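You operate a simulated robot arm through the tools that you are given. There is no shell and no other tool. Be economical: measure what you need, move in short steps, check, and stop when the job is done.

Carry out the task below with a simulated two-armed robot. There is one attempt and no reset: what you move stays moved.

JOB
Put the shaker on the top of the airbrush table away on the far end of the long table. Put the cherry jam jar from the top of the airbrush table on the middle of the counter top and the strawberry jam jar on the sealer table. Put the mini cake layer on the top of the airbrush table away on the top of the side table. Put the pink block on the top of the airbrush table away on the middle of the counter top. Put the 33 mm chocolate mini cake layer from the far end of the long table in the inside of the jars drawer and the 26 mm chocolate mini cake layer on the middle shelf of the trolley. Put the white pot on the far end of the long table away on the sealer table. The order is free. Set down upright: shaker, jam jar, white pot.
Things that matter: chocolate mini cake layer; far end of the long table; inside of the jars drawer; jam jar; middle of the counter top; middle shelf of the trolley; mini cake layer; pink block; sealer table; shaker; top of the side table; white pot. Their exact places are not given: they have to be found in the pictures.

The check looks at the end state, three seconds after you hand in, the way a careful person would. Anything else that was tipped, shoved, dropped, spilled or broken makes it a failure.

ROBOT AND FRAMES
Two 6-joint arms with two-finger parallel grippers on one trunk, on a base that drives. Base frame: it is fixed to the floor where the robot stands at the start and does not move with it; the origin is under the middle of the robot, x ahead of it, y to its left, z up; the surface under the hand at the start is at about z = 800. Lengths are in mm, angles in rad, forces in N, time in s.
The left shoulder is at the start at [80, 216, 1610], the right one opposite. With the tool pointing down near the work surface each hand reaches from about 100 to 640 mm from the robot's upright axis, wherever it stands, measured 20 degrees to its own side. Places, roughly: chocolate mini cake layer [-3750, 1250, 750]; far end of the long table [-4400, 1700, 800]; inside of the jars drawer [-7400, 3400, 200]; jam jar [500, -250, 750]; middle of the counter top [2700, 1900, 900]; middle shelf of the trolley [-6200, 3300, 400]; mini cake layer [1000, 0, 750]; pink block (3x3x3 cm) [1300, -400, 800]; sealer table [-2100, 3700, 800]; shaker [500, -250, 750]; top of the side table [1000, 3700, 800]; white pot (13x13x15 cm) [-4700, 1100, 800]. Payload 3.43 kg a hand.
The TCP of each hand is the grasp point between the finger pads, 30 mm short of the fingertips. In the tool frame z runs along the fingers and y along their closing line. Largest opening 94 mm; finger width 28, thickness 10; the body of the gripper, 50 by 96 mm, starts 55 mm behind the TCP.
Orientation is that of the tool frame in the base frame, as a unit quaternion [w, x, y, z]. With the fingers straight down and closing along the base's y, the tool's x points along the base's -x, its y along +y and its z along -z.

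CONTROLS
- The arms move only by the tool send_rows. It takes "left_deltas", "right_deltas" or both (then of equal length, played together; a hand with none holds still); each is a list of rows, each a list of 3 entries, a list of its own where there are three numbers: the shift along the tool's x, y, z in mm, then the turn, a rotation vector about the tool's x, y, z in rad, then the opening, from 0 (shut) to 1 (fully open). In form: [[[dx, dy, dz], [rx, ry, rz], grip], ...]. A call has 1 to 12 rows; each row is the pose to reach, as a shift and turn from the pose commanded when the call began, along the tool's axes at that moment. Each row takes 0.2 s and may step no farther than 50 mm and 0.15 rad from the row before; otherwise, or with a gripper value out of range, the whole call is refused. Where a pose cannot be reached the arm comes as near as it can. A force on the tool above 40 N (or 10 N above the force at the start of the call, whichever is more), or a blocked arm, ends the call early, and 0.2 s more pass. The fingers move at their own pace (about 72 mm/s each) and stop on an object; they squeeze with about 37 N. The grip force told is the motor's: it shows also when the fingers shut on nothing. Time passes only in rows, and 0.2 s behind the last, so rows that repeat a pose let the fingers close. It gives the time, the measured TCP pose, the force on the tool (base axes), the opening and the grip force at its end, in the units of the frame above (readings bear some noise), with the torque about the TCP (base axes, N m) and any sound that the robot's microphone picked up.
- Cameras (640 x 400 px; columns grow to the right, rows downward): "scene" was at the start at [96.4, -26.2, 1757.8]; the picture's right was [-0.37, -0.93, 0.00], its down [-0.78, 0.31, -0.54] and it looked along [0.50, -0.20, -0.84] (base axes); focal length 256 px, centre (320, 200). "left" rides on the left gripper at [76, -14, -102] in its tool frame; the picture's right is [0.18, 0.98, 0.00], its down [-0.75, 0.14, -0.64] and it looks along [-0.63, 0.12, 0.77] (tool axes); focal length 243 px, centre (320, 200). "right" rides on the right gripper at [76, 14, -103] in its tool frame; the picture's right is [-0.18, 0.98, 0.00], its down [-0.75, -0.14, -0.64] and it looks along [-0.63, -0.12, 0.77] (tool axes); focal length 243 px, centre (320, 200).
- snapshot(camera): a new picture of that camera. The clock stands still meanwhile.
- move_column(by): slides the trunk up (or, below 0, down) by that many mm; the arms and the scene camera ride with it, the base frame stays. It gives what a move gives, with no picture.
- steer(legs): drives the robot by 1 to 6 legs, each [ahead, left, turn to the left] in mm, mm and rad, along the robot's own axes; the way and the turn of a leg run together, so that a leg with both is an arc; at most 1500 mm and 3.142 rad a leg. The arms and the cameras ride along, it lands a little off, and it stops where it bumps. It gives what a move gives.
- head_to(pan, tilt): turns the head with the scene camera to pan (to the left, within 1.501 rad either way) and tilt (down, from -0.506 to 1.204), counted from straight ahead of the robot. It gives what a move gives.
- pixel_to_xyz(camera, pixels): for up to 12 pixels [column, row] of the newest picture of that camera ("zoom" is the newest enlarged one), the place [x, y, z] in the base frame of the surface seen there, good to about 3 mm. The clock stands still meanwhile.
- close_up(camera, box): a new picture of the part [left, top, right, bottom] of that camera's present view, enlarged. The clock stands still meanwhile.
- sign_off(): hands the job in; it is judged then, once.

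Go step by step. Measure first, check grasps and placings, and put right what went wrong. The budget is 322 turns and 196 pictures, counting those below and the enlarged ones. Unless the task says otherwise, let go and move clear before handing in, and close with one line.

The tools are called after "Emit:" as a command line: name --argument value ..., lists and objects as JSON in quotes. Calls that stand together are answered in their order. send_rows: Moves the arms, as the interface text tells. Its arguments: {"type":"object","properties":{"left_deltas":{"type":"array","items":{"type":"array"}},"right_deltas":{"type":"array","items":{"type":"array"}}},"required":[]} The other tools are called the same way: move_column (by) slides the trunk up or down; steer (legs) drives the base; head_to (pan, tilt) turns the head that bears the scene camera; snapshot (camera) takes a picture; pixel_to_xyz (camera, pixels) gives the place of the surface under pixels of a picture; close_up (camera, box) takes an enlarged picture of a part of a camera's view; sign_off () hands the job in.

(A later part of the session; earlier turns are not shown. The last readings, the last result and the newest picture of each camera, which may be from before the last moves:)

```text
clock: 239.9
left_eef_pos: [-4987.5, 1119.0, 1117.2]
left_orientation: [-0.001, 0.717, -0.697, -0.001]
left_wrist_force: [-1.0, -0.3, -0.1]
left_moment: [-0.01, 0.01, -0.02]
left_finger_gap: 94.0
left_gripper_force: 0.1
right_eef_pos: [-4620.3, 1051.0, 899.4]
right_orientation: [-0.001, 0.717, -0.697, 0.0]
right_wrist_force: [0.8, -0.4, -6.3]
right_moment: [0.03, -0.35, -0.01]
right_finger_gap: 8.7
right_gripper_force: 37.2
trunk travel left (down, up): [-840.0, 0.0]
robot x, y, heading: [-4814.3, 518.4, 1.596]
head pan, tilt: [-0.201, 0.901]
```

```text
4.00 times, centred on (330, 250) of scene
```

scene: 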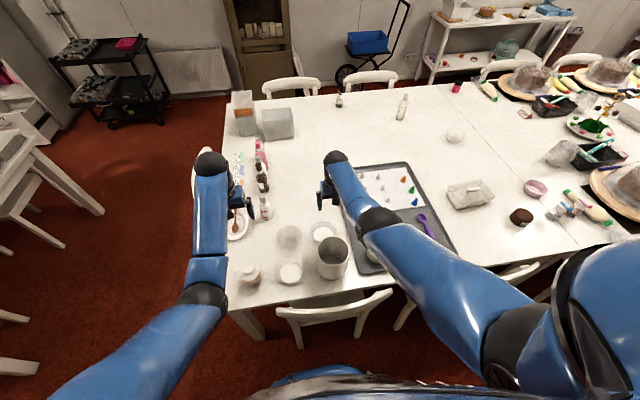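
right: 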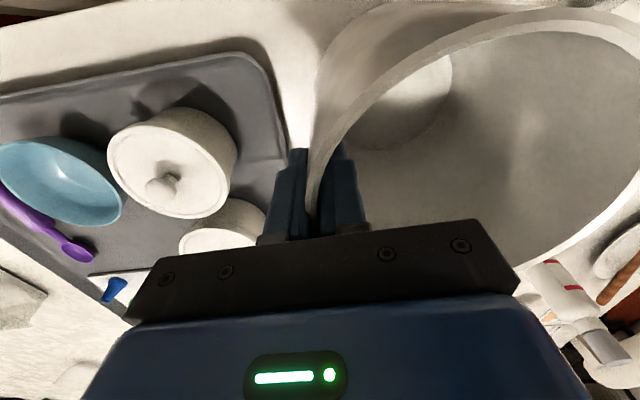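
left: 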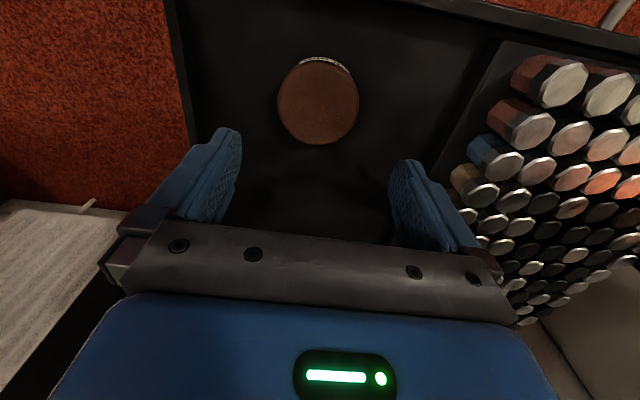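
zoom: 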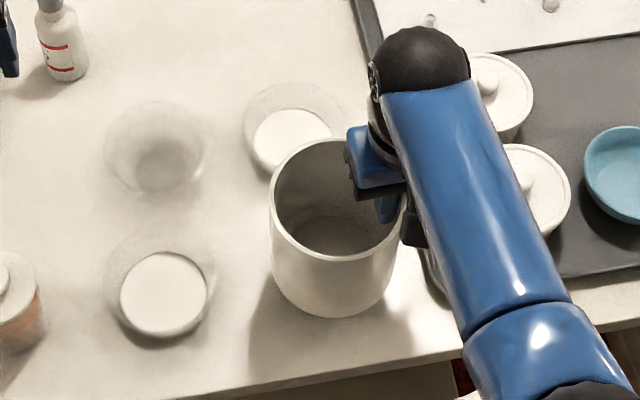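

Pot held upright (≈6 N). Lift it higher, pull the left hand in, and drive west then north.

Emit:
send_rows --right_deltas '[[[0, 0, -45], [0, 0, 0], 0], [[0, 0, -90], [0, 0, 0], 0], [[0, 0, -130], [0, 0, 0], 0], [[0, 0, -155], [0, 0, 0], 0]]' --left_deltas '[[[30, 0, 20], [0, 0, 0], 1], [[60, 0, 40], [0, 0, 0], 1], [[90, 0, 60], [0, 0, 0], 1], [[110, 0, 80], [0, 0, 0], 1]]'

Emit:
steer --legs '[[0, 1000, -0.025], [1150, 0, 0], [1100, 0, 0]]'

Emit:
snapshot --camera "right"

```text
clock: 240.9
left_eef_pos: [-4983.9, 1008.3, 1037.3]
left_orientation: [-0.001, 0.717, -0.697, -0.002]
left_wrist_force: [0.5, -0.9, 0.5]
left_moment: [0.0, -0.01, 0.0]
left_finger_gap: 94.2
left_gripper_force: 0.0
right_eef_pos: [-4623.0, 1054.2, 1054.7]
right_orientation: [-0.001, 0.717, -0.697, 0.0]
right_wrist_force: [0.8, -0.2, -5.9]
right_moment: [0.05, -0.35, -0.02]
right_finger_gap: 8.7
right_gripper_force: 36.4
trunk travel left (down, up): [-840.0, 0.0]
robot x, y, heading: [-4817.5, 519.4, 1.598]
head pan, tilt: [-0.201, 0.901]
```

```text
clock: 257.1
left_eef_pos: [-5997.2, 3282.7, 1037.1]
left_orientation: [-0.001, 0.708, -0.706, -0.002]
left_wrist_force: [0.4, -0.5, 0.4]
left_moment: [-0.01, 0.02, 0.02]
left_finger_gap: 93.8
left_gripper_force: 0.0
right_eef_pos: [-5633.2, 3319.6, 1054.5]
right_orientation: [-0.001, 0.709, -0.705, -0.001]
right_wrist_force: [0.7, 0.1, -6.4]
right_moment: [0.02, -0.38, -0.01]
right_finger_gap: 8.6
right_gripper_force: 37.3
trunk travel left (down, up): [-840.0, 0.0]
robot x, y, heading: [-5841.5, 2785.1, 1.576]
head pan, tilt: [-0.201, 0.901]
```

```text
115 pictures are left
```

right: 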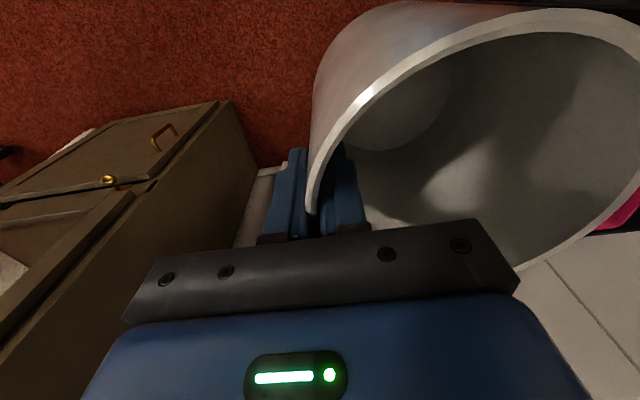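

Pot secure. Turn to face east and check the corridor.

Emit:
steer --legs '[[0, 0, -1.54]]'

Emit:
head_to --pan 0.1 --tilt 0.5

Emit:
snapshot --camera "scene"

```text
clock: 261.1
left_eef_pos: [-5361.7, 2982.0, 1036.5]
left_orientation: [0.002, -0.038, 0.999, 0.0]
left_wrist_force: [0.1, 0.2, 0.5]
left_moment: [0.03, 0.05, 0.05]
left_finger_gap: 93.9
left_gripper_force: 0.1
right_eef_pos: [-5297.8, 2621.8, 1054.6]
right_orientation: [0.0, -0.04, 0.999, 0.0]
right_wrist_force: [0.4, -0.3, -6.3]
right_moment: [-0.36, -0.06, 0.02]
right_finger_gap: 8.8
right_gripper_force: 37.3
trunk travel left (down, up): [-840.0, 0.0]
robot x, y, heading: [-5839.8, 2790.9, 0.079]
head pan, tilt: [-0.201, 0.901]
```

```text
clock: 262.0
left_eef_pos: [-5361.4, 2981.4, 1037.5]
left_orientation: [0.001, -0.039, 0.999, 0.0]
left_wrist_force: [-0.5, -0.4, -0.7]
left_moment: [0.0, -0.04, -0.01]
left_finger_gap: 94.1
left_gripper_force: 0.1
right_eef_pos: [-5298.0, 2622.7, 1054.8]
right_orientation: [0.001, -0.038, 0.999, 0.0]
right_wrist_force: [0.2, 0.0, -6.7]
right_moment: [-0.38, -0.05, 0.01]
right_finger_gap: 9.0
right_gripper_force: 36.8
trunk travel left (down, up): [-840.0, 0.0]
robot x, y, heading: [-5842.8, 2791.9, 0.077]
head pan, tilt: [0.099, 0.499]
```

```text
114 pictures are left
```

scene: 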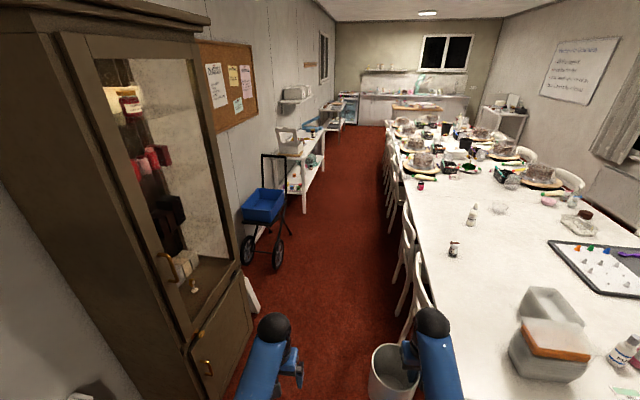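

Measure the cart and cabinet protrusions.

Emit:
pixel_to_xyz --camera "scene" --pixels '[[278, 268], [284, 215], [245, 340], [300, 210], [303, 150], [412, 275], [428, 290], [388, 180], [285, 105], [318, 95]]'

```text
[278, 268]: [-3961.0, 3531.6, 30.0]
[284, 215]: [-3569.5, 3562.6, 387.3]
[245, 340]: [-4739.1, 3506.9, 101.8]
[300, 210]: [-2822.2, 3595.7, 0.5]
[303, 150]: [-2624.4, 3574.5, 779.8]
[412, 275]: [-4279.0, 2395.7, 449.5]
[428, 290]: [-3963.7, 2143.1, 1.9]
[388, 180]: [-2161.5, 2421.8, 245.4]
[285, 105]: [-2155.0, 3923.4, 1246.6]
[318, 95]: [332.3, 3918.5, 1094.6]
```

Corridor clear. Drive east to about x=-2000.

Emit:
steer --legs '[[1300, 0, -0.05], [1300, 0, 0], [1200, 0, 0]]'

Emit:
head_to --pan 1.2 --tilt 0.6

Emit:
snapshot --camera "scene"

```text
clock: 280.3
left_eef_pos: [-1547.7, 2995.5, 1037.4]
left_orientation: [0.001, 0.011, 1.0, 0.0]
left_wrist_force: [-0.6, 0.7, -0.8]
left_moment: [-0.01, -0.02, -0.01]
left_finger_gap: 93.8
left_gripper_force: 0.0
right_eef_pos: [-1521.6, 2631.7, 1054.9]
right_orientation: [0.001, 0.01, 1.0, 0.0]
right_wrist_force: [-0.3, 0.2, -6.1]
right_moment: [-0.35, 0.0, 0.01]
right_finger_gap: 8.6
right_gripper_force: 36.9
trunk travel left (down, up): [-840.0, 0.0]
robot x, y, heading: [-2043.7, 2851.6, -0.021]
head pan, tilt: [0.099, 0.499]
```

```text
clock: 281.7
left_eef_pos: [-1547.5, 2995.5, 1037.1]
left_orientation: [0.002, 0.011, 1.0, 0.0]
left_wrist_force: [-0.1, -0.6, 0.0]
left_moment: [0.01, 0.0, -0.01]
left_finger_gap: 93.9
left_gripper_force: 0.1
right_eef_pos: [-1521.2, 2632.2, 1053.7]
right_orientation: [0.001, 0.011, 1.0, 0.0]
right_wrist_force: [0.3, 0.6, -6.2]
right_moment: [-0.34, 0.01, 0.02]
right_finger_gap: 8.5
right_gripper_force: 37.0
trunk travel left (down, up): [-840.0, 0.0]
robot x, y, heading: [-2043.2, 2850.5, -0.02]
head pan, tilt: [1.201, 0.6]
```

```text
113 pictures are left
```

scene: 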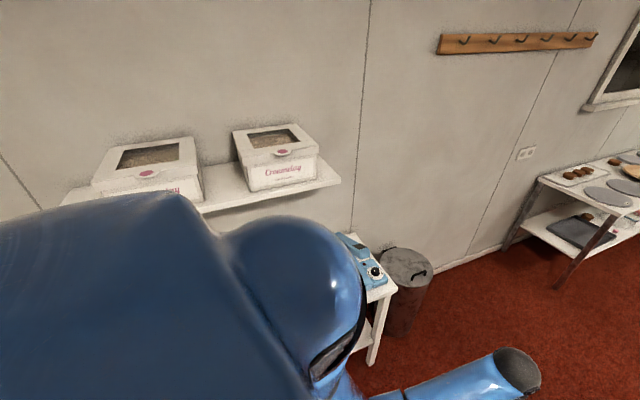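

Turn to face the sealer table.

Emit:
steer --legs '[[0, 0, 1.56]]'

Emit:
head_to --pan 0.1 --tilt 0.75

Emit:
snapshot --camera "scene"

```text
clock: 285.8
left_eef_pos: [-2162.6, 3356.0, 1037.4]
left_orientation: [0.001, -0.681, 0.732, 0.001]
left_wrist_force: [0.3, 0.5, -0.6]
left_moment: [0.01, 0.0, 0.01]
left_finger_gap: 93.8
left_gripper_force: 0.0
right_eef_pos: [-1797.2, 3363.9, 1054.4]
right_orientation: [0.002, -0.681, 0.732, 0.0]
right_wrist_force: [0.0, -0.1, -6.1]
right_moment: [0.0, -0.35, 0.02]
right_finger_gap: 8.8
right_gripper_force: 37.1
trunk travel left (down, up): [-840.0, 0.0]
robot x, y, heading: [-2042.9, 2858.0, 1.499]
head pan, tilt: [1.201, 0.6]
```

```text
clock: 287.1
left_eef_pos: [-2163.3, 3355.3, 1037.5]
left_orientation: [0.002, -0.681, 0.732, 0.001]
left_wrist_force: [-0.9, 0.3, 0.0]
left_moment: [0.0, 0.0, 0.02]
left_finger_gap: 94.0
left_gripper_force: 0.1
right_eef_pos: [-1798.4, 3365.0, 1054.1]
right_orientation: [0.0, -0.681, 0.732, 0.0]
right_wrist_force: [0.5, 0.1, -6.6]
right_moment: [-0.03, -0.33, -0.03]
right_finger_gap: 8.7
right_gripper_force: 36.8
trunk travel left (down, up): [-840.0, 0.0]
robot x, y, heading: [-2041.6, 2851.4, 1.499]
head pan, tilt: [0.099, 0.75]
```

```text
112 pictures are left
```

scene: 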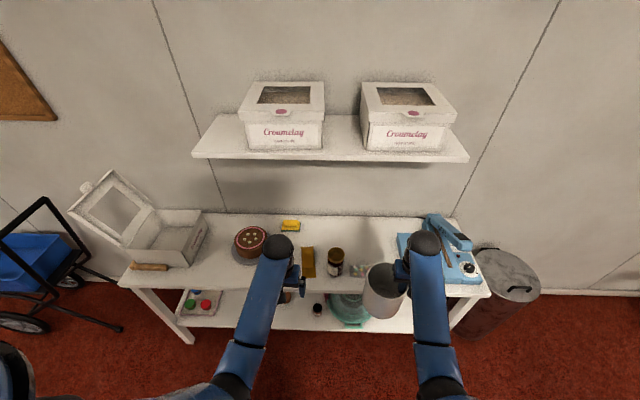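

Measure shelf front edge, and free table areas.

Emit:
pixel_to_xyz --camera "scene" --pixels '[[330, 157], [200, 158], [340, 230], [370, 235], [336, 250], [308, 248], [265, 255], [235, 262], [215, 265], [300, 230], [372, 265], [400, 240]]'

Emit:
close_up --camera "scene" --box '[200, 200, 440, 330]'

```text
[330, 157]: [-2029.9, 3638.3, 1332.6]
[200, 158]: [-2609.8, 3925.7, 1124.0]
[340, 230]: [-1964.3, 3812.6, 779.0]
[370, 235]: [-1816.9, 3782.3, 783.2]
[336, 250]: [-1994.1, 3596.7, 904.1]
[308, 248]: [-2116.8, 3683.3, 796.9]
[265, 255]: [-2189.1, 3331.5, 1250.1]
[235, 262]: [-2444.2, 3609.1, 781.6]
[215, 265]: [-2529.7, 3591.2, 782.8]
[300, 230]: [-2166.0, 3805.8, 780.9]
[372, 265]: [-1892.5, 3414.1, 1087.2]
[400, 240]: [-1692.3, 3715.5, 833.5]
```

```text
2.67 times, centred on (320, 265) of scene
```

zoom: 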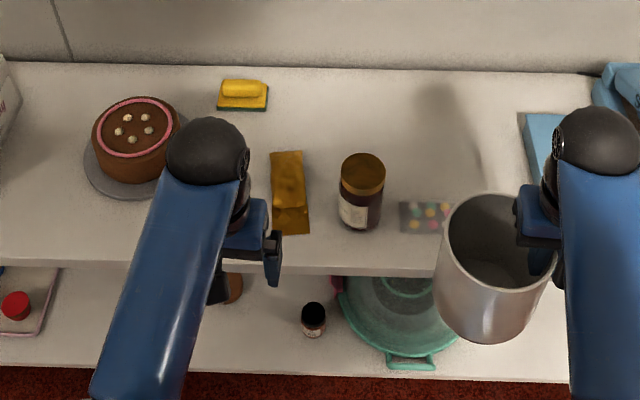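

Best spot: between cake plate and gold card at about (-2240,3565). Drive to put the right arm in front of it.

Emit:
steer --legs '[[0, 0, 0.07], [130, 300, 0]]'

Emit:
head_to --pan -0.1 --tilt 0.9

Emit:
snapshot --camera "scene"

```text
clock: 289.8
left_eef_pos: [-2500.2, 3475.1, 1038.3]
left_orientation: [0.001, -0.707, 0.707, 0.002]
left_wrist_force: [-0.1, -0.5, -0.5]
left_moment: [0.04, 0.0, -0.01]
left_finger_gap: 94.0
left_gripper_force: 0.0
right_eef_pos: [-2137.6, 3508.9, 1054.6]
right_orientation: [0.0, -0.706, 0.708, 0.002]
right_wrist_force: [0.2, 0.3, -6.5]
right_moment: [0.0, -0.36, -0.02]
right_finger_gap: 8.5
right_gripper_force: 36.8
trunk travel left (down, up): [-840.0, 0.0]
robot x, y, heading: [-2348.1, 2982.5, 1.57]
head pan, tilt: [0.099, 0.75]
```

```text
clock: 290.5
left_eef_pos: [-2500.0, 3474.9, 1037.0]
left_orientation: [0.001, -0.706, 0.708, 0.002]
left_wrist_force: [0.1, 1.2, -0.1]
left_moment: [0.02, 0.0, 0.01]
left_finger_gap: 94.3
left_gripper_force: 0.0
right_eef_pos: [-2139.2, 3508.8, 1054.1]
right_orientation: [0.0, -0.706, 0.708, 0.0]
right_wrist_force: [0.0, 0.0, -6.4]
right_moment: [0.02, -0.35, 0.02]
right_finger_gap: 8.5
right_gripper_force: 36.5
trunk travel left (down, up): [-840.0, 0.0]
robot x, y, heading: [-2351.0, 2981.6, 1.572]
head pan, tilt: [-0.099, 0.901]
```

```text
110 pictures are left
```

scene: 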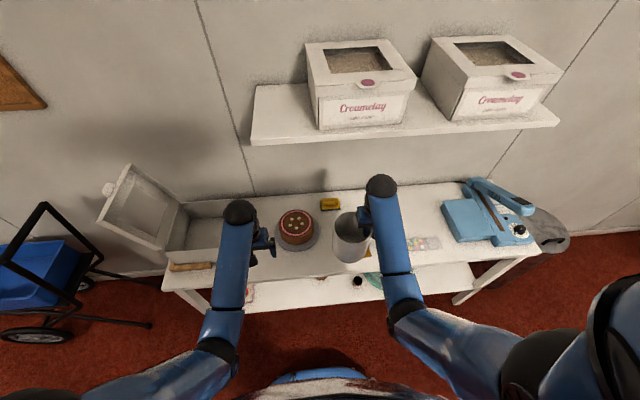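

Verify plate and gold edges from here.

Emit:
close_up --camera "scene" --box '[260, 180, 420, 280]'

Emit:
pixel_to_xyz --camera "zoom" --pixels '[[200, 245], [240, 230], [252, 200], [180, 275], [425, 290], [440, 250], [280, 290], [420, 310], [150, 280], [235, 250]]'

```text
4.00 times, centred on (340, 230) of scene
```

zoom: 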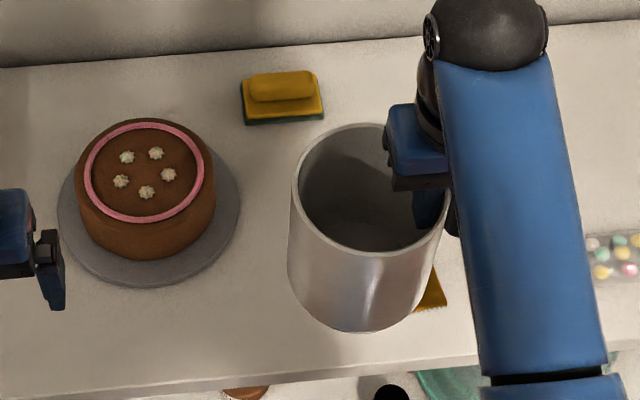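

```text
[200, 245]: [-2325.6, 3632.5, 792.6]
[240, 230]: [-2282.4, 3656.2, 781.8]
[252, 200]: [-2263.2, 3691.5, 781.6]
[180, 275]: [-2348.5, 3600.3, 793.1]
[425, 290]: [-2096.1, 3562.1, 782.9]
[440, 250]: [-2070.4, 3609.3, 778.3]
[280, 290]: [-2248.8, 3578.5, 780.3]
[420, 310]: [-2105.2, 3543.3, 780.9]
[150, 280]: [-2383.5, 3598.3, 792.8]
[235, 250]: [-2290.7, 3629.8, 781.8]
```

Target pot centre (-2233,3560), i.e. TCP (-2172,3560). Move over at height, then descend to just above.

Emit:
send_rows --right_deltas '[[[-25, 16, 0], [0, 0, 0], 0], [[-51, 33, 0], [0, 0, 0], 0], [[-51, 33, 40], [0, 0, 0], 0], [[-51, 33, 80], [0, 0, 0], 0], [[-51, 33, 120], [0, 0, 0], 0], [[-51, 33, 140], [0, 0, 0], 0]]'

Emit:
close_up --camera "scene" --box '[260, 180, 420, 280]'

Emit:
snapshot --camera "right"

```text
clock: 291.9
left_eef_pos: [-2502.6, 3477.4, 1036.0]
left_orientation: [0.001, -0.706, 0.708, 0.001]
left_wrist_force: [0.3, -0.3, -0.3]
left_moment: [-0.03, 0.01, -0.02]
left_finger_gap: 93.9
left_gripper_force: 0.1
right_eef_pos: [-2170.6, 3561.3, 910.9]
right_orientation: [0.001, -0.706, 0.708, 0.001]
right_wrist_force: [-0.1, 0.0, -5.8]
right_moment: [0.02, -0.32, -0.03]
right_finger_gap: 8.6
right_gripper_force: 37.2
trunk travel left (down, up): [-840.0, 0.0]
robot x, y, heading: [-2351.8, 2982.2, 1.57]
head pan, tilt: [-0.099, 0.901]
```

```text
4.00 times, centred on (340, 230) of scene
```

zoom: 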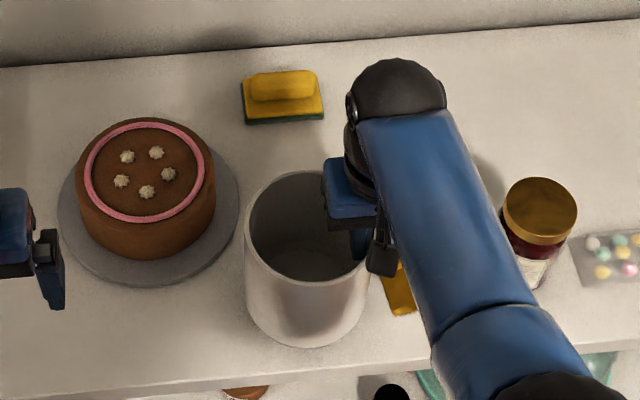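

```text
107 pictures are left
```

right: 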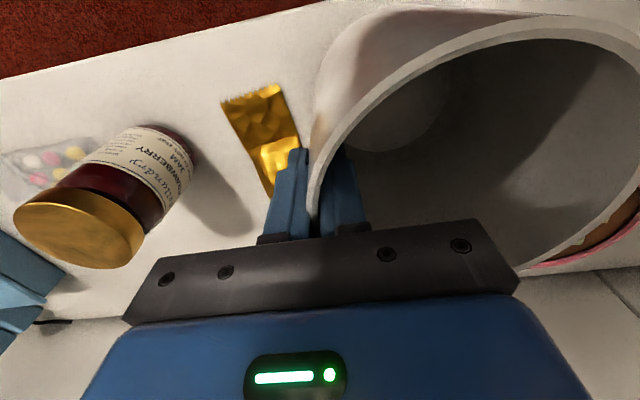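

Clear of gold and plate. Lower to contact.

Emit:
send_rows --right_deltas '[[[0, 0, 7], [0, 0, 0], 0], [[0, 0, 10], [0, 0, 0], 0], [[0, 0, 12], [0, 0, 0], 0], [[0, 0, 13], [0, 0, 0], 0], [[0, 0, 14], [0, 0, 0], 0]]'

```text
clock: 293.1
left_eef_pos: [-2502.5, 3476.7, 1038.1]
left_orientation: [0.001, -0.707, 0.708, 0.002]
left_wrist_force: [-0.1, 0.0, 0.8]
left_moment: [0.0, 0.0, 0.03]
left_finger_gap: 93.9
left_gripper_force: 0.2
right_eef_pos: [-2172.3, 3560.7, 899.4]
right_orientation: [0.0, -0.707, 0.708, 0.0]
right_wrist_force: [-0.5, -0.2, -5.6]
right_moment: [-0.02, -0.35, 0.01]
right_finger_gap: 8.7
right_gripper_force: 36.9
trunk travel left (down, up): [-840.0, 0.0]
robot x, y, heading: [-2350.0, 2982.8, 1.568]
head pan, tilt: [-0.099, 0.901]
```

Emit:
send_rows --right_deltas '[[[0, 0, 1], [0, 0, 0], 0], [[0, 0, 2], [0, 0, 0], 0], [[0, 0, 3], [0, 0, 0], 0]]'

```text
clock: 293.9
left_eef_pos: [-2501.8, 3474.9, 1036.6]
left_orientation: [0.003, -0.706, 0.708, 0.002]
left_wrist_force: [-0.4, 0.3, 0.9]
left_moment: [0.03, 0.0, -0.02]
left_finger_gap: 94.1
left_gripper_force: 0.0
right_eef_pos: [-2171.0, 3562.6, 899.5]
right_orientation: [0.001, -0.706, 0.708, 0.0]
right_wrist_force: [2.7, -1.4, 8.4]
right_moment: [-0.75, 0.21, 0.14]
right_finger_gap: 8.6
right_gripper_force: 37.0
trunk travel left (down, up): [-840.0, 0.0]
robot x, y, heading: [-2348.7, 2983.1, 1.574]
head pan, tilt: [-0.099, 0.901]
```

Contact. Open and rise straight up.

Emit:
send_rows --right_deltas '[[[0, 0, 0], [0, 0, 0], 0.2], [[0, 0, 0], [0, 0, 0], 0.4], [[0, 0, 0], [0, 0, 0], 0.4], [[0, 0, -35], [0, 0, 0], 0.4], [[0, 0, -75], [0, 0, 0], 0.4], [[0, 0, -115], [0, 0, 0], 0.4], [[20, 0, -150], [0, 0, 0], 0.4]]'

Emit:
close_up --camera "scene" --box '[220, 160, 460, 300]'

```text
clock: 295.5
left_eef_pos: [-2503.0, 3473.9, 1037.7]
left_orientation: [0.001, -0.707, 0.707, 0.001]
left_wrist_force: [-0.4, 0.0, 1.0]
left_moment: [-0.01, 0.02, 0.05]
left_finger_gap: 93.9
left_gripper_force: 0.1
right_eef_pos: [-2173.8, 3538.5, 1044.9]
right_orientation: [0.002, -0.706, 0.708, 0.0]
right_wrist_force: [0.0, 0.1, -0.4]
right_moment: [0.03, 0.03, 0.0]
right_finger_gap: 37.3
right_gripper_force: 0.0
trunk travel left (down, up): [-840.0, 0.0]
robot x, y, heading: [-2352.7, 2979.6, 1.569]
head pan, tilt: [-0.099, 0.901]
```

```text
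2.67 times, centred on (340, 230) of scene
```

zoom: 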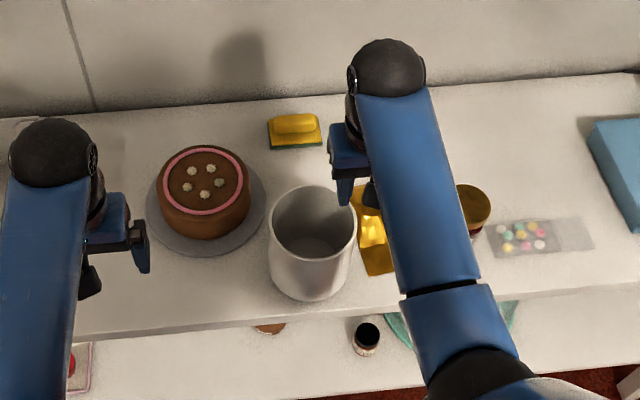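

Pot is placed and stands clear. Now return to the airbrush table: back off, turn east, drive.

Emit:
steer --legs '[[-90, 0, 0], [0, 0, -1.57]]'

Emit:
steer --legs '[[1300, 0, 0], [1300, 0, 0]]'

```text
clock: 300.5
left_eef_pos: [-1851.4, 3024.5, 1038.5]
left_orientation: [0.001, 0.021, 1.0, 0.0]
left_wrist_force: [-0.7, 0.5, 0.9]
left_moment: [0.0, -0.01, 0.03]
left_finger_gap: 94.2
left_gripper_force: 0.1
right_eef_pos: [-1800.4, 2693.4, 1043.7]
right_orientation: [0.001, 0.021, 1.0, -0.001]
right_wrist_force: [1.0, -0.4, 1.1]
right_moment: [0.0, -0.01, -0.02]
right_finger_gap: 37.6
right_gripper_force: 0.1
trunk travel left (down, up): [-840.0, 0.0]
robot x, y, heading: [-2352.0, 2890.5, -0.039]
head pan, tilt: [-0.099, 0.901]
```

```text
clock: 313.4
left_eef_pos: [783.4, 2969.8, 1037.6]
left_orientation: [0.001, 0.005, 1.0, 0.0]
left_wrist_force: [0.5, -0.3, -0.1]
left_moment: [0.03, -0.04, 0.05]
left_finger_gap: 94.0
left_gripper_force: 0.1
right_eef_pos: [844.3, 2641.8, 1043.5]
right_orientation: [0.001, 0.005, 1.0, -0.001]
right_wrist_force: [0.0, -0.2, -0.7]
right_moment: [-0.03, -0.01, 0.01]
right_finger_gap: 37.4
right_gripper_force: 0.1
trunk travel left (down, up): [-840.0, 0.0]
robot x, y, heading: [291.4, 2819.8, -0.007]
head pan, tilt: [-0.099, 0.901]
```

Emit:
steer --legs '[[0, 0, -1.57], [1080, 0, 0], [1050, 0, 0]]'

Emit:
head_to --pan 0.7 --tilt 0.8

Emit:
snapshot --camera "scene"

```text
clock: 327.5
left_eef_pos: [416.4, 225.0, 1037.7]
left_orientation: [0.001, 0.715, 0.699, -0.002]
left_wrist_force: [0.5, 1.1, 0.3]
left_moment: [-0.01, 0.0, 0.02]
left_finger_gap: 94.2
left_gripper_force: 0.1
right_eef_pos: [86.7, 167.3, 1043.9]
right_orientation: [0.001, 0.716, 0.698, -0.002]
right_wrist_force: [0.4, 0.2, 0.8]
right_moment: [-0.01, 0.0, 0.01]
right_finger_gap: 37.6
right_gripper_force: 0.2
trunk travel left (down, up): [-840.0, 0.0]
robot x, y, heading: [275.2, 718.4, -1.597]
head pan, tilt: [-0.099, 0.901]
```

```text
clock: 328.7
left_eef_pos: [416.4, 223.5, 1037.4]
left_orientation: [0.002, 0.715, 0.699, 0.0]
left_wrist_force: [-0.1, -0.5, -0.6]
left_moment: [-0.03, 0.0, 0.03]
left_finger_gap: 94.2
left_gripper_force: 0.0
right_eef_pos: [88.7, 166.7, 1043.1]
right_orientation: [-0.001, 0.715, 0.699, -0.002]
right_wrist_force: [0.6, 0.1, 0.9]
right_moment: [-0.02, 0.01, 0.01]
right_finger_gap: 37.4
right_gripper_force: 0.2
trunk travel left (down, up): [-840.0, 0.0]
robot x, y, heading: [277.3, 714.6, -1.598]
head pan, tilt: [0.7, 0.799]
```

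```text
105 pictures are left
```

scene: 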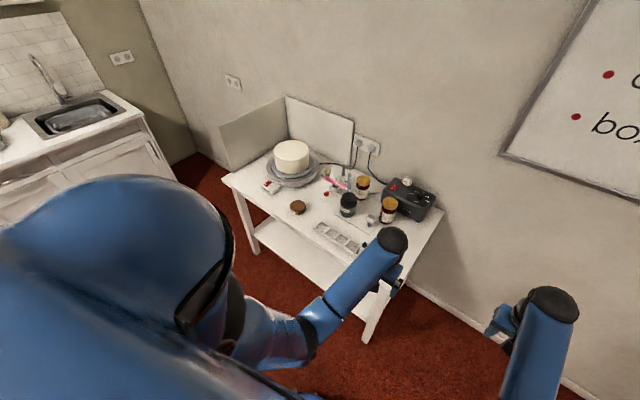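

Measure cake, turntable, and backboards from here.

Emit:
pixel_to_xyz --camera "scene" --pixels '[[291, 148], [275, 150], [308, 150], [291, 160], [270, 165], [318, 168], [284, 95], [224, 130], [223, 180], [440, 212], [298, 205], [266, 187]]'

Emit:
close_up --camera "scene" --box '[215, 90, 445, 250]'

```text
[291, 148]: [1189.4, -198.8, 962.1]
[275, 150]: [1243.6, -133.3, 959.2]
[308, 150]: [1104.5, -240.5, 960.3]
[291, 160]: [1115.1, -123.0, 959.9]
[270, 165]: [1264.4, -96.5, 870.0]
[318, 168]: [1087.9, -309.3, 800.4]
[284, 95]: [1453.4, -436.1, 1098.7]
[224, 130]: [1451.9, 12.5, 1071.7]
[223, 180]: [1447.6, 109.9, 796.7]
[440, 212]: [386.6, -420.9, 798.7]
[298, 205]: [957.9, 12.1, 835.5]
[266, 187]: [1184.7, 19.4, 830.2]
```

```text
2.50 times, centred on (330, 170) of scene
```

zoom: 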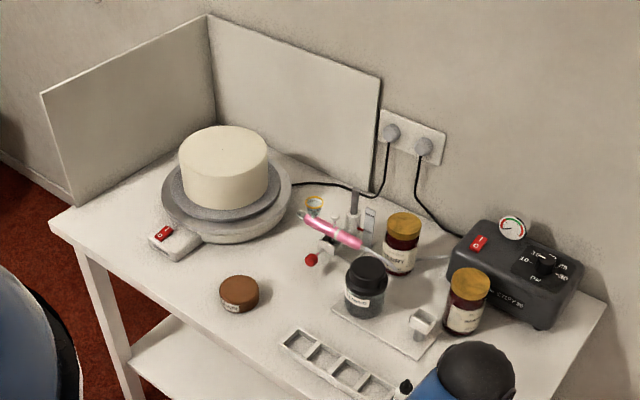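

Cake top z=960 at about (1170,-170); pink block lies behind it near (1267,-385). Move the robot to (1050,450) facing the table.

Emit:
steer --legs '[[0, 755, 0.02], [230, 0, 0]]'

Emit:
head_to --pan 0.15 --tilt 0.85

Emit:
snapshot --camera "scene"

```text
clock: 334.1
left_eef_pos: [1170.4, -16.3, 1039.5]
left_orientation: [0.002, 0.713, 0.701, -0.003]
left_wrist_force: [1.1, 0.0, -0.1]
left_moment: [-0.02, 0.0, 0.04]
left_finger_gap: 94.0
left_gripper_force: 0.1
right_eef_pos: [841.5, -76.1, 1045.3]
right_orientation: [0.002, 0.714, 0.7, -0.001]
right_wrist_force: [-0.5, 0.3, 0.3]
right_moment: [-0.01, 0.0, -0.01]
right_finger_gap: 37.6
right_gripper_force: 0.1
trunk travel left (down, up): [-840.0, 0.0]
robot x, y, heading: [1026.7, 474.8, -1.588]
head pan, tilt: [0.7, 0.799]
```

```text
clock: 335.1
left_eef_pos: [1168.9, -21.2, 1036.6]
left_orientation: [0.0, 0.713, 0.701, 0.0]
left_wrist_force: [0.7, 0.3, 0.0]
left_moment: [0.02, -0.01, -0.01]
left_finger_gap: 93.9
left_gripper_force: 0.0
right_eef_pos: [842.7, -81.2, 1042.1]
right_orientation: [-0.001, 0.714, 0.7, -0.001]
right_wrist_force: [-0.5, -0.1, -0.3]
right_moment: [0.0, -0.02, 0.03]
right_finger_gap: 37.7
right_gripper_force: 0.1
trunk travel left (down, up): [-840.0, 0.0]
robot x, y, heading: [1025.8, 475.1, -1.588]
head pan, tilt: [0.15, 0.85]
```

```text
103 pictures are left
```

scene: 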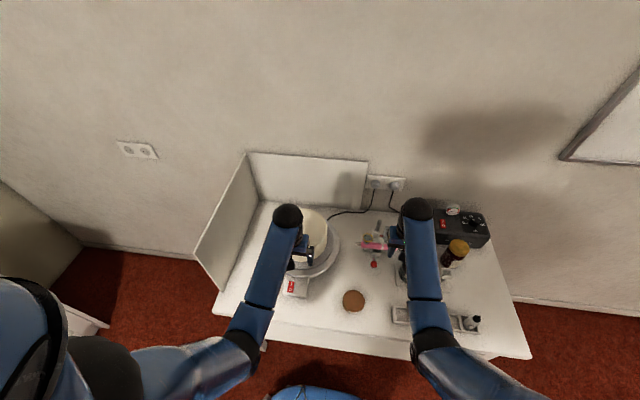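

Extend the left hand over the pink block (tilted 0.5 rad, staying above the cake), and raise/extend the right hand.

Emit:
send_rows --left_deltas '[[[-15, 45, -5], [0, -0.05, 0], 0.8], [[-40, 85, -15], [0, -0.1, 0], 0.8], [[-83, 104, -25], [0, -0.16, 0], 0.8], [[-128, 104, -30], [0, -0.22, 0], 0.8], [[-173, 104, -30], [0, -0.28, 0], 0.8], [[-218, 104, -30], [0, -0.34, 0], 0.8], [[-263, 104, -30], [0, -0.4, 0], 0.8], [[-308, 104, -30], [0, -0.46, 0], 0.8], [[-351, 104, -30], [0, -0.5, 0], 0.8]]' --right_deltas '[[[-17, -5, -10], [0, 0, 0], 1], [[-34, -10, -25], [0, 0, 0], 1], [[-51, -15, -40], [0, 0, 0], 1], [[-68, -20, -60], [0, 0, 0], 1], [[-85, -25, -80], [0, 0, 0], 1], [[-102, -30, -100], [0, 0, 0], 1], [[-119, -35, -120], [0, 0, 0], 1], [[-136, -40, -140], [0, 0, 0], 1], [[-149, -43, -155], [0, 0, 0], 1]]'

Emit:
snapshot --camera "left"

Emit:
snapshot --camera "scene"

```text
clock: 337.1
left_eef_pos: [1267.5, -342.3, 1079.6]
left_orientation: [0.174, 0.691, 0.678, -0.178]
left_wrist_force: [0.1, -0.1, 0.8]
left_moment: [0.02, 0.0, -0.01]
left_finger_gap: 75.1
left_gripper_force: 0.1
left hand out of reach, approached as far as the arm can: row 9
right_eef_pos: [797.4, -225.7, 1199.1]
right_orientation: [-0.001, 0.714, 0.7, -0.001]
right_wrist_force: [0.2, -0.2, 0.0]
right_moment: [0.0, -0.03, 0.0]
right_finger_gap: 93.8
right_gripper_force: 0.0
trunk travel left (down, up): [-840.0, 0.0]
robot x, y, heading: [1027.1, 470.4, -1.584]
head pan, tilt: [0.15, 0.85]
```

```text
102 pictures are left
```

left: 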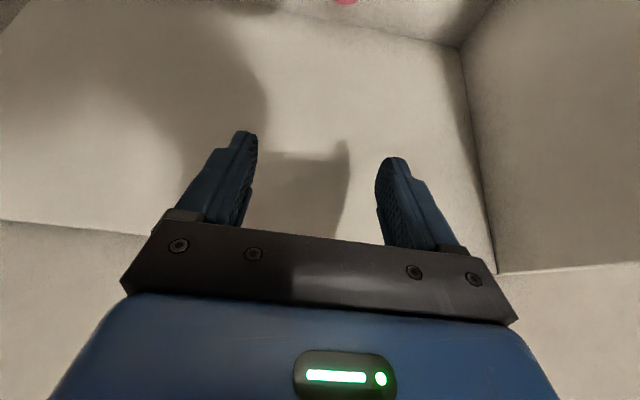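

```text
101 pictures are left
```

scene: 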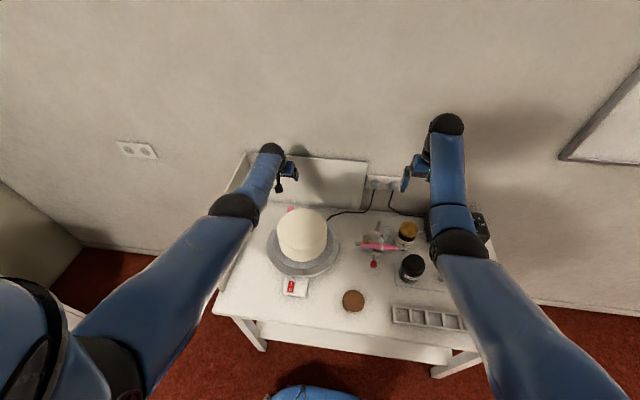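

Pink block visible at scene (291,210). Measure it.

Emit:
close_up --camera "scene" --box '[260, 180, 330, 240]'

Emit:
pixel_to_xyz --camera "scene" --pixels '[[291, 209], [289, 208], [294, 208], [291, 211], [250, 200]]'

Emit:
pixel_to_xyz --camera "left" --pixels '[[338, 1], [346, 1], [354, 1], [300, 20], [400, 33]]'

```text
6.67 times, centred on (295, 210) of scene
```

zoom: 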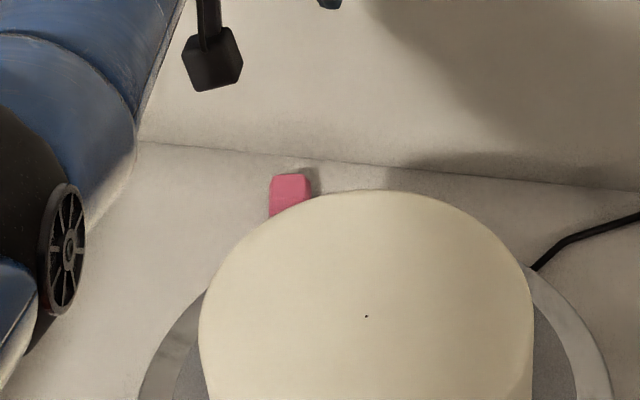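

```text
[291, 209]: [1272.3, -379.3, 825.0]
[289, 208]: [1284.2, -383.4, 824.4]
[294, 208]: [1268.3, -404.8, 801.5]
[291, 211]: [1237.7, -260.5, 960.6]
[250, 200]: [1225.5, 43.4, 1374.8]
```

```text
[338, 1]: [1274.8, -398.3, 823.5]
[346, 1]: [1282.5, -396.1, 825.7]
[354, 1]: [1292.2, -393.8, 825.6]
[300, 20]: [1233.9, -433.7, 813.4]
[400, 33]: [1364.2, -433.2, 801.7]
```

Block top z≈825 near (1278,-388). Reduce tilt to 0.3 for camera clearance over the turntable, raise the right hand, and ease the robot forward 35 mm.

Emit:
send_rows --left_deltas '[[[0, 0, 0], [0, 0.1, 0], 0.8], [[5, 10, -5], [0, 0.2, 0], 0.8], [[5, 10, -5], [0, 0.2, 0], 0.8]]' --right_deltas '[[[0, 0, -30], [0, 0, 0], 1], [[0, 0, -60], [0, 0, 0], 1], [[0, 0, -75], [0, 0, 0], 1]]'

Emit:
steer --legs '[[35, 0, 0]]'

Emit:
move_column --by -130

Emit:
snapshot --camera "left"

```text
clock: 337.9
left_eef_pos: [1277.7, -315.7, 1087.1]
left_orientation: [0.105, 0.705, 0.693, -0.107]
left_wrist_force: [0.2, 0.0, -0.4]
left_moment: [0.0, -0.03, -0.02]
left_finger_gap: 75.2
left_gripper_force: 0.1
left hand out of reach, approached as far as the arm can: row 1, 2, 3
right_eef_pos: [799.7, -243.2, 1268.4]
right_orientation: [-0.001, 0.713, 0.701, -0.001]
right_wrist_force: [0.6, -0.5, -0.4]
right_moment: [-0.01, -0.02, 0.0]
right_finger_gap: 93.9
right_gripper_force: 0.0
right hand out of reach, approached as far as the arm can: row 2, 3
trunk travel left (down, up): [-840.0, 0.0]
robot x, y, heading: [1024.6, 473.7, -1.589]
head pan, tilt: [0.15, 0.85]
```

```text
clock: 338.7
left_eef_pos: [1276.6, -344.7, 1093.3]
left_orientation: [0.108, 0.705, 0.693, -0.11]
left_wrist_force: [0.0, 0.0, -0.3]
left_moment: [-0.06, -0.01, 0.0]
left_finger_gap: 75.3
left_gripper_force: 0.1
right_eef_pos: [797.5, -270.5, 1273.6]
right_orientation: [0.002, 0.713, 0.701, -0.003]
right_wrist_force: [0.0, 1.1, -0.2]
right_moment: [-0.05, 0.01, -0.05]
right_finger_gap: 94.1
right_gripper_force: 0.0
trunk travel left (down, up): [-840.0, 0.0]
robot x, y, heading: [1025.8, 438.5, -1.584]
head pan, tilt: [0.15, 0.85]
```

```text
clock: 340.3
left_eef_pos: [1276.2, -349.6, 959.8]
left_orientation: [0.106, 0.705, 0.693, -0.108]
left_wrist_force: [0.6, -0.6, 0.7]
left_moment: [-0.02, 0.04, 0.02]
left_finger_gap: 74.9
left_gripper_force: 0.0
right_eef_pos: [797.2, -277.4, 1139.8]
right_orientation: [0.0, 0.714, 0.7, -0.002]
right_wrist_force: [-0.2, 0.3, -0.3]
right_moment: [-0.02, 0.01, -0.02]
right_finger_gap: 94.0
right_gripper_force: 0.0
trunk travel left (down, up): [-710.0, 130.0]
robot x, y, heading: [1027.6, 440.5, -1.592]
head pan, tilt: [0.15, 0.85]
```

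```text
99 pictures are left
```

left: 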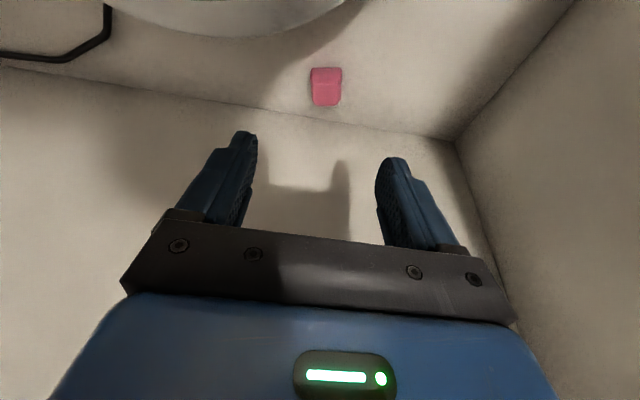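

Block now at (326,87) in the left view; measure edges.

Emit:
pixel_to_xyz --camera "left" --pixels '[[313, 92], [339, 92], [327, 84], [327, 103], [316, 102], [339, 84], [326, 74], [240, 20], [300, 130]]'

Emit:
close_up --camera "left" --box '[280, 50, 370, 120]'

```text
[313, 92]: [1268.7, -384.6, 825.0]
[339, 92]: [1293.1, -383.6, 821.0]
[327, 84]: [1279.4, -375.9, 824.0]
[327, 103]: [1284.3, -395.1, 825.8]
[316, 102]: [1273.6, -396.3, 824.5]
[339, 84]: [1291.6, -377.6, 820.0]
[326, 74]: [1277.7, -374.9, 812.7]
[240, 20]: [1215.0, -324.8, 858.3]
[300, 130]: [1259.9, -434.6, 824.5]
```

```text
5.71 times, centred on (325, 85) of left
```

zoom: 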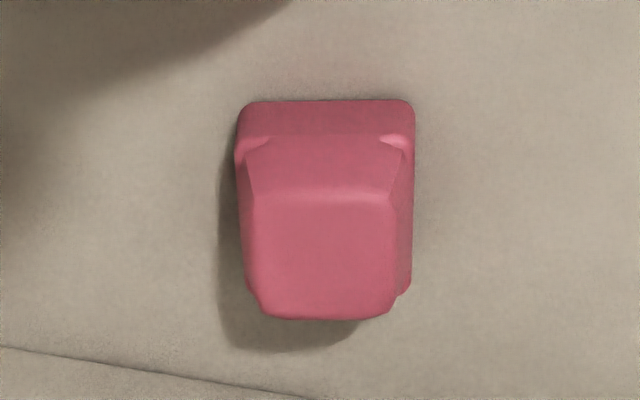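

Block centre (1281,-386), aligned with the gripper. Lower the trunk 120 mm (fingers straddle it).

Emit:
send_rows --left_deltas '[[[2, 5, -3], [0, 0, 0], 0.8], [[2, 5, -3], [0, 0, 0], 0.8]]'

Emit:
move_column --by -110

Emit:
snapshot --camera "left"

Emit:
snapshot --camera "scene"

```text
clock: 340.9
left_eef_pos: [1281.4, -347.5, 961.5]
left_orientation: [0.106, 0.706, 0.692, -0.107]
left_wrist_force: [-0.2, 0.5, 0.0]
left_moment: [0.02, 0.02, 0.03]
left_finger_gap: 75.3
left_gripper_force: 0.0
right_eef_pos: [796.7, -278.0, 1138.0]
right_orientation: [0.001, 0.713, 0.701, -0.001]
right_wrist_force: [1.0, -1.0, -0.5]
right_moment: [0.01, -0.01, 0.03]
right_finger_gap: 94.2
right_gripper_force: 0.0
trunk travel left (down, up): [-710.0, 130.0]
robot x, y, heading: [1026.9, 441.4, -1.589]
head pan, tilt: [0.15, 0.85]
```

```text
clock: 341.9
left_eef_pos: [1278.9, -352.5, 891.7]
left_orientation: [0.111, 0.703, 0.693, -0.114]
left_wrist_force: [1.6, 0.4, 6.6]
left_moment: [0.59, 0.17, -0.05]
left_finger_gap: 75.2
left_gripper_force: 0.1
right_eef_pos: [796.3, -275.8, 1057.8]
right_orientation: [0.001, 0.714, 0.7, -0.001]
right_wrist_force: [-0.2, -0.2, 0.5]
right_moment: [-0.03, 0.0, 0.0]
right_finger_gap: 93.9
right_gripper_force: 0.1
trunk travel left (down, up): [-628.0, 212.0]
robot x, y, heading: [1026.0, 436.8, -1.588]
head pan, tilt: [0.15, 0.85]
stopped: the force on the tool passed its limit at 57 N (the readings are from after the stop); the commanded pose is now the measured one
```

```text
97 pictures are left
```

left: 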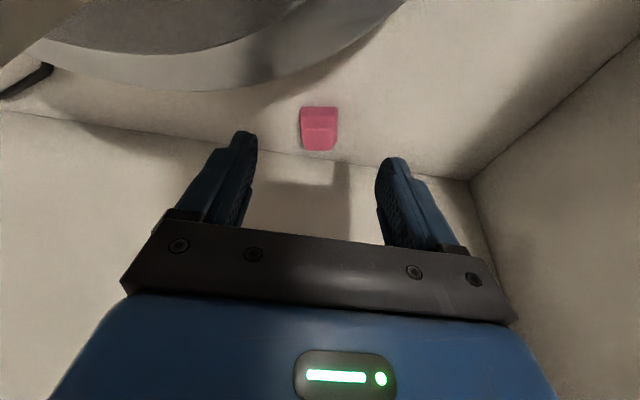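

```text
96 pictures are left
```

scene: 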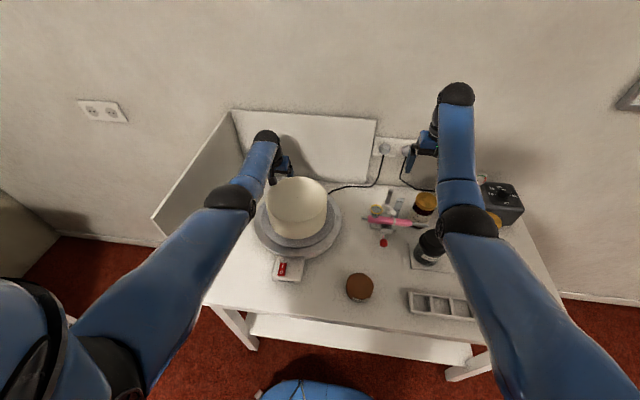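

Contact stopped the descent (57 N upward). Zoom to see what is touched—likely the camera or hand on the cake/turntable edge.

Emit:
close_up --camera "scene" --box '[225, 110, 355, 260]'

Emit:
close_up --camera "left" --box '[0, 0, 640, 400]'

```text
2.67 times, centred on (290, 185) of scene
```

zoom: 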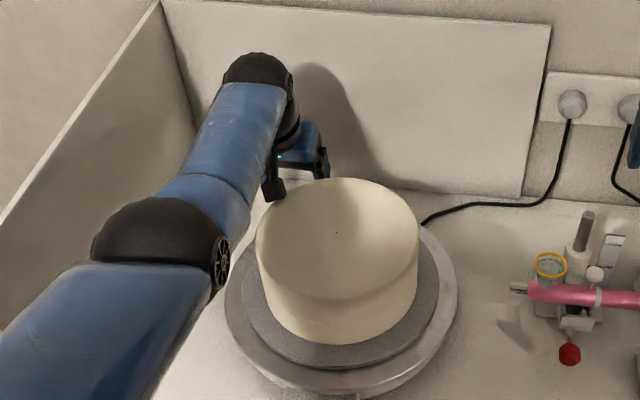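

```text
1.00 times, centred on (320, 200) of left (not enlarged: the box is as wide or as high as the picture)
```

zoom: 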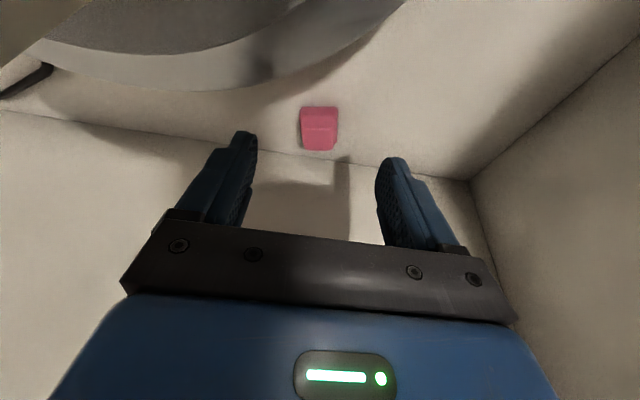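

The wrist camera pressed on the cake's rim (cake is wider than assumed). Raise at once and inspect.

Emit:
move_column --by 60

Emit:
close_up --camera "scene" --box '[225, 110, 355, 260]'

Emit:
pixel_to_xyz --camera "zoom" --pixels '[[260, 240], [417, 225], [340, 182], [340, 290], [300, 270], [390, 275], [395, 330], [250, 320], [228, 285], [455, 280], [280, 210]]'

```text
clock: 342.9
left_eef_pos: [1283.0, -354.6, 948.9]
left_orientation: [0.11, 0.704, 0.693, -0.113]
left_wrist_force: [0.3, -0.2, 0.7]
left_moment: [0.02, 0.02, -0.01]
left_finger_gap: 75.1
left_gripper_force: 0.1
right_eef_pos: [797.8, -278.5, 1115.5]
right_orientation: [-0.001, 0.713, 0.701, -0.001]
right_wrist_force: [-0.8, -0.7, -1.0]
right_moment: [0.02, 0.04, 0.03]
right_finger_gap: 94.1
right_gripper_force: 0.1
trunk travel left (down, up): [-688.0, 152.0]
robot x, y, heading: [1024.1, 439.9, -1.587]
head pan, tilt: [0.15, 0.85]
```

```text
2.67 times, centred on (290, 185) of scene
```

zoom: 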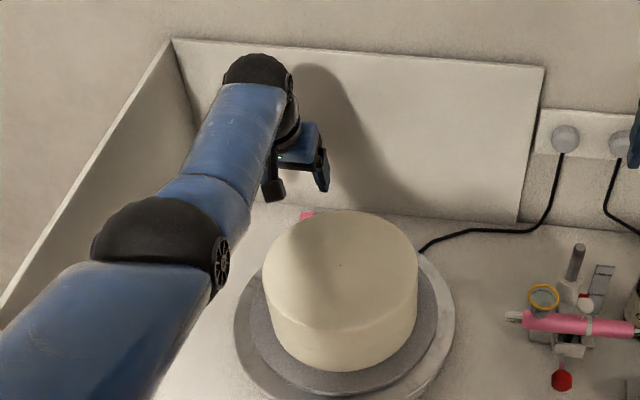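

```text
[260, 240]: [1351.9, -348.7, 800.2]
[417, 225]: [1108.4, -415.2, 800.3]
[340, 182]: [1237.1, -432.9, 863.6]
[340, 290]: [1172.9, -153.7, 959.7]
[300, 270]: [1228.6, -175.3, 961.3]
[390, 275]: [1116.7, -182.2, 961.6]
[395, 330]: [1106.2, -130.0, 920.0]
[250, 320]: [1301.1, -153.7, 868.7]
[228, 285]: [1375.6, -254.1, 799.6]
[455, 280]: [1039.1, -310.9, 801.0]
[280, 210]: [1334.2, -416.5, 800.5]
```

Cake appears undisturbed. Measure its rim and disc precisely.

Emit:
pixel_to_xyz --camera "zoom" --pixels '[[266, 278], [414, 266], [345, 213], [340, 327], [290, 235], [395, 228], [256, 330], [434, 310], [240, 330], [451, 310], [330, 392], [306, 216]]'

```text
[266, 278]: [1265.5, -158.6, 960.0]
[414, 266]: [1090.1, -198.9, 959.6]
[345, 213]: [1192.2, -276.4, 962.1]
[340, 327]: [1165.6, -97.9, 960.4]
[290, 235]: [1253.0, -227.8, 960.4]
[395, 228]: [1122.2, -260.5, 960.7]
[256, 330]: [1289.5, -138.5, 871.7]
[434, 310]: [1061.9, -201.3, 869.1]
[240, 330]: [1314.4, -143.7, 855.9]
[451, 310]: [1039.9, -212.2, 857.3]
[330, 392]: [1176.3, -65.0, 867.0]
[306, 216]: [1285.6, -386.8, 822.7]
```

Cake centre (1177,-187), r≈89, top 960; disc r≈122. I'll yaw the left hand ~0.45 rad so its camera swings away from the cake, and raise both hands before lowering the trunk.

Emit:
send_rows --left_deltas '[[[-4, 0, -12], [0.033, 0, 0.108], 0.7], [[-7, 0, -24], [0.066, 0, 0.215], 0.7], [[-10, 0, -36], [0.1, 0, 0.323], 0.7], [[-14, 0, -44], [0.133, 0, 0.43], 0.7], [[-14, 0, -44], [0.133, 0, 0.43], 0.7]]' --right_deltas '[[[0, 0, -20], [0, 0, 0], 1], [[0, 0, -40], [0, 0, 0], 1], [[0, 0, -60], [0, 0, 0], 1], [[0, 0, -60], [0, 0, 0], 1], [[0, 0, -60], [0, 0, 0], 1]]'

Emit:
snapshot --camera "left"

```text
clock: 344.1
left_eef_pos: [1280.0, -354.9, 995.8]
left_orientation: [0.086, 0.842, 0.516, -0.133]
left_wrist_force: [0.5, -1.0, -0.6]
left_moment: [0.01, -0.01, -0.04]
left_finger_gap: 65.8
left_gripper_force: 0.1
right_eef_pos: [796.1, -295.7, 1170.0]
right_orientation: [-0.001, 0.713, 0.701, -0.001]
right_wrist_force: [0.6, 0.6, -0.2]
right_moment: [-0.01, 0.02, -0.01]
right_finger_gap: 93.9
right_gripper_force: 0.0
right hand out of reach, approached as far as the arm can: row 1, 2, 3, 4, 5
trunk travel left (down, up): [-688.0, 152.0]
robot x, y, heading: [1026.0, 439.7, -1.589]
head pan, tilt: [0.15, 0.85]
```

```text
92 pictures are left
```

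left: 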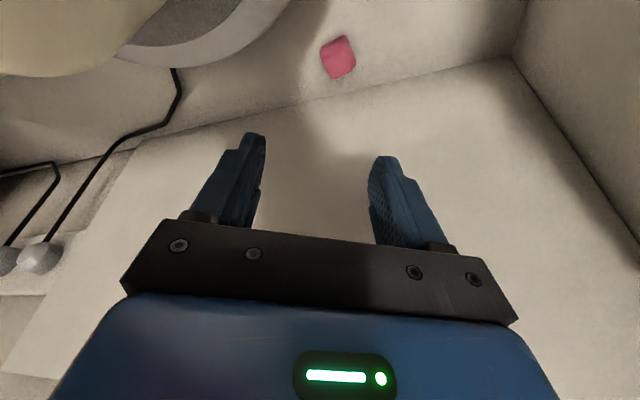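

Yaw is right (cake is now off to the upper left). Lower the trunk 125.

Emit:
move_column --by -125

Emit:
snapshot --camera "left"

```text
clock: 345.6
left_eef_pos: [1280.7, -354.0, 870.9]
left_orientation: [0.085, 0.842, 0.517, -0.133]
left_wrist_force: [-0.1, 0.5, 0.1]
left_moment: [0.01, 0.03, 0.01]
left_finger_gap: 66.0
left_gripper_force: 0.0
right_eef_pos: [796.1, -295.2, 1046.4]
right_orientation: [-0.001, 0.713, 0.701, -0.001]
right_wrist_force: [1.1, 0.3, -0.1]
right_moment: [-0.01, 0.01, 0.05]
right_finger_gap: 94.1
right_gripper_force: 0.1
trunk travel left (down, up): [-563.0, 277.0]
robot x, y, heading: [1020.7, 444.1, -1.584]
head pan, tilt: [0.15, 0.85]
```

```text
91 pictures are left
```

left: 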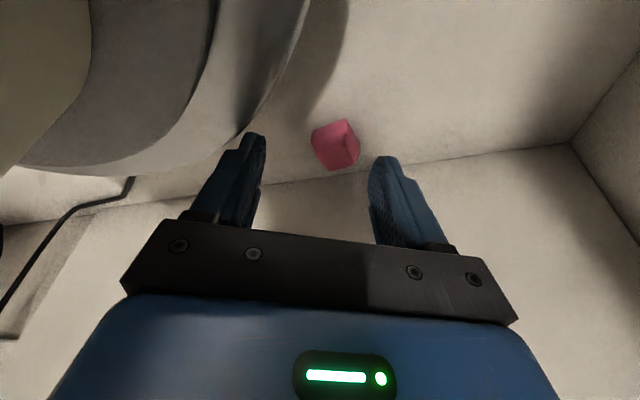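

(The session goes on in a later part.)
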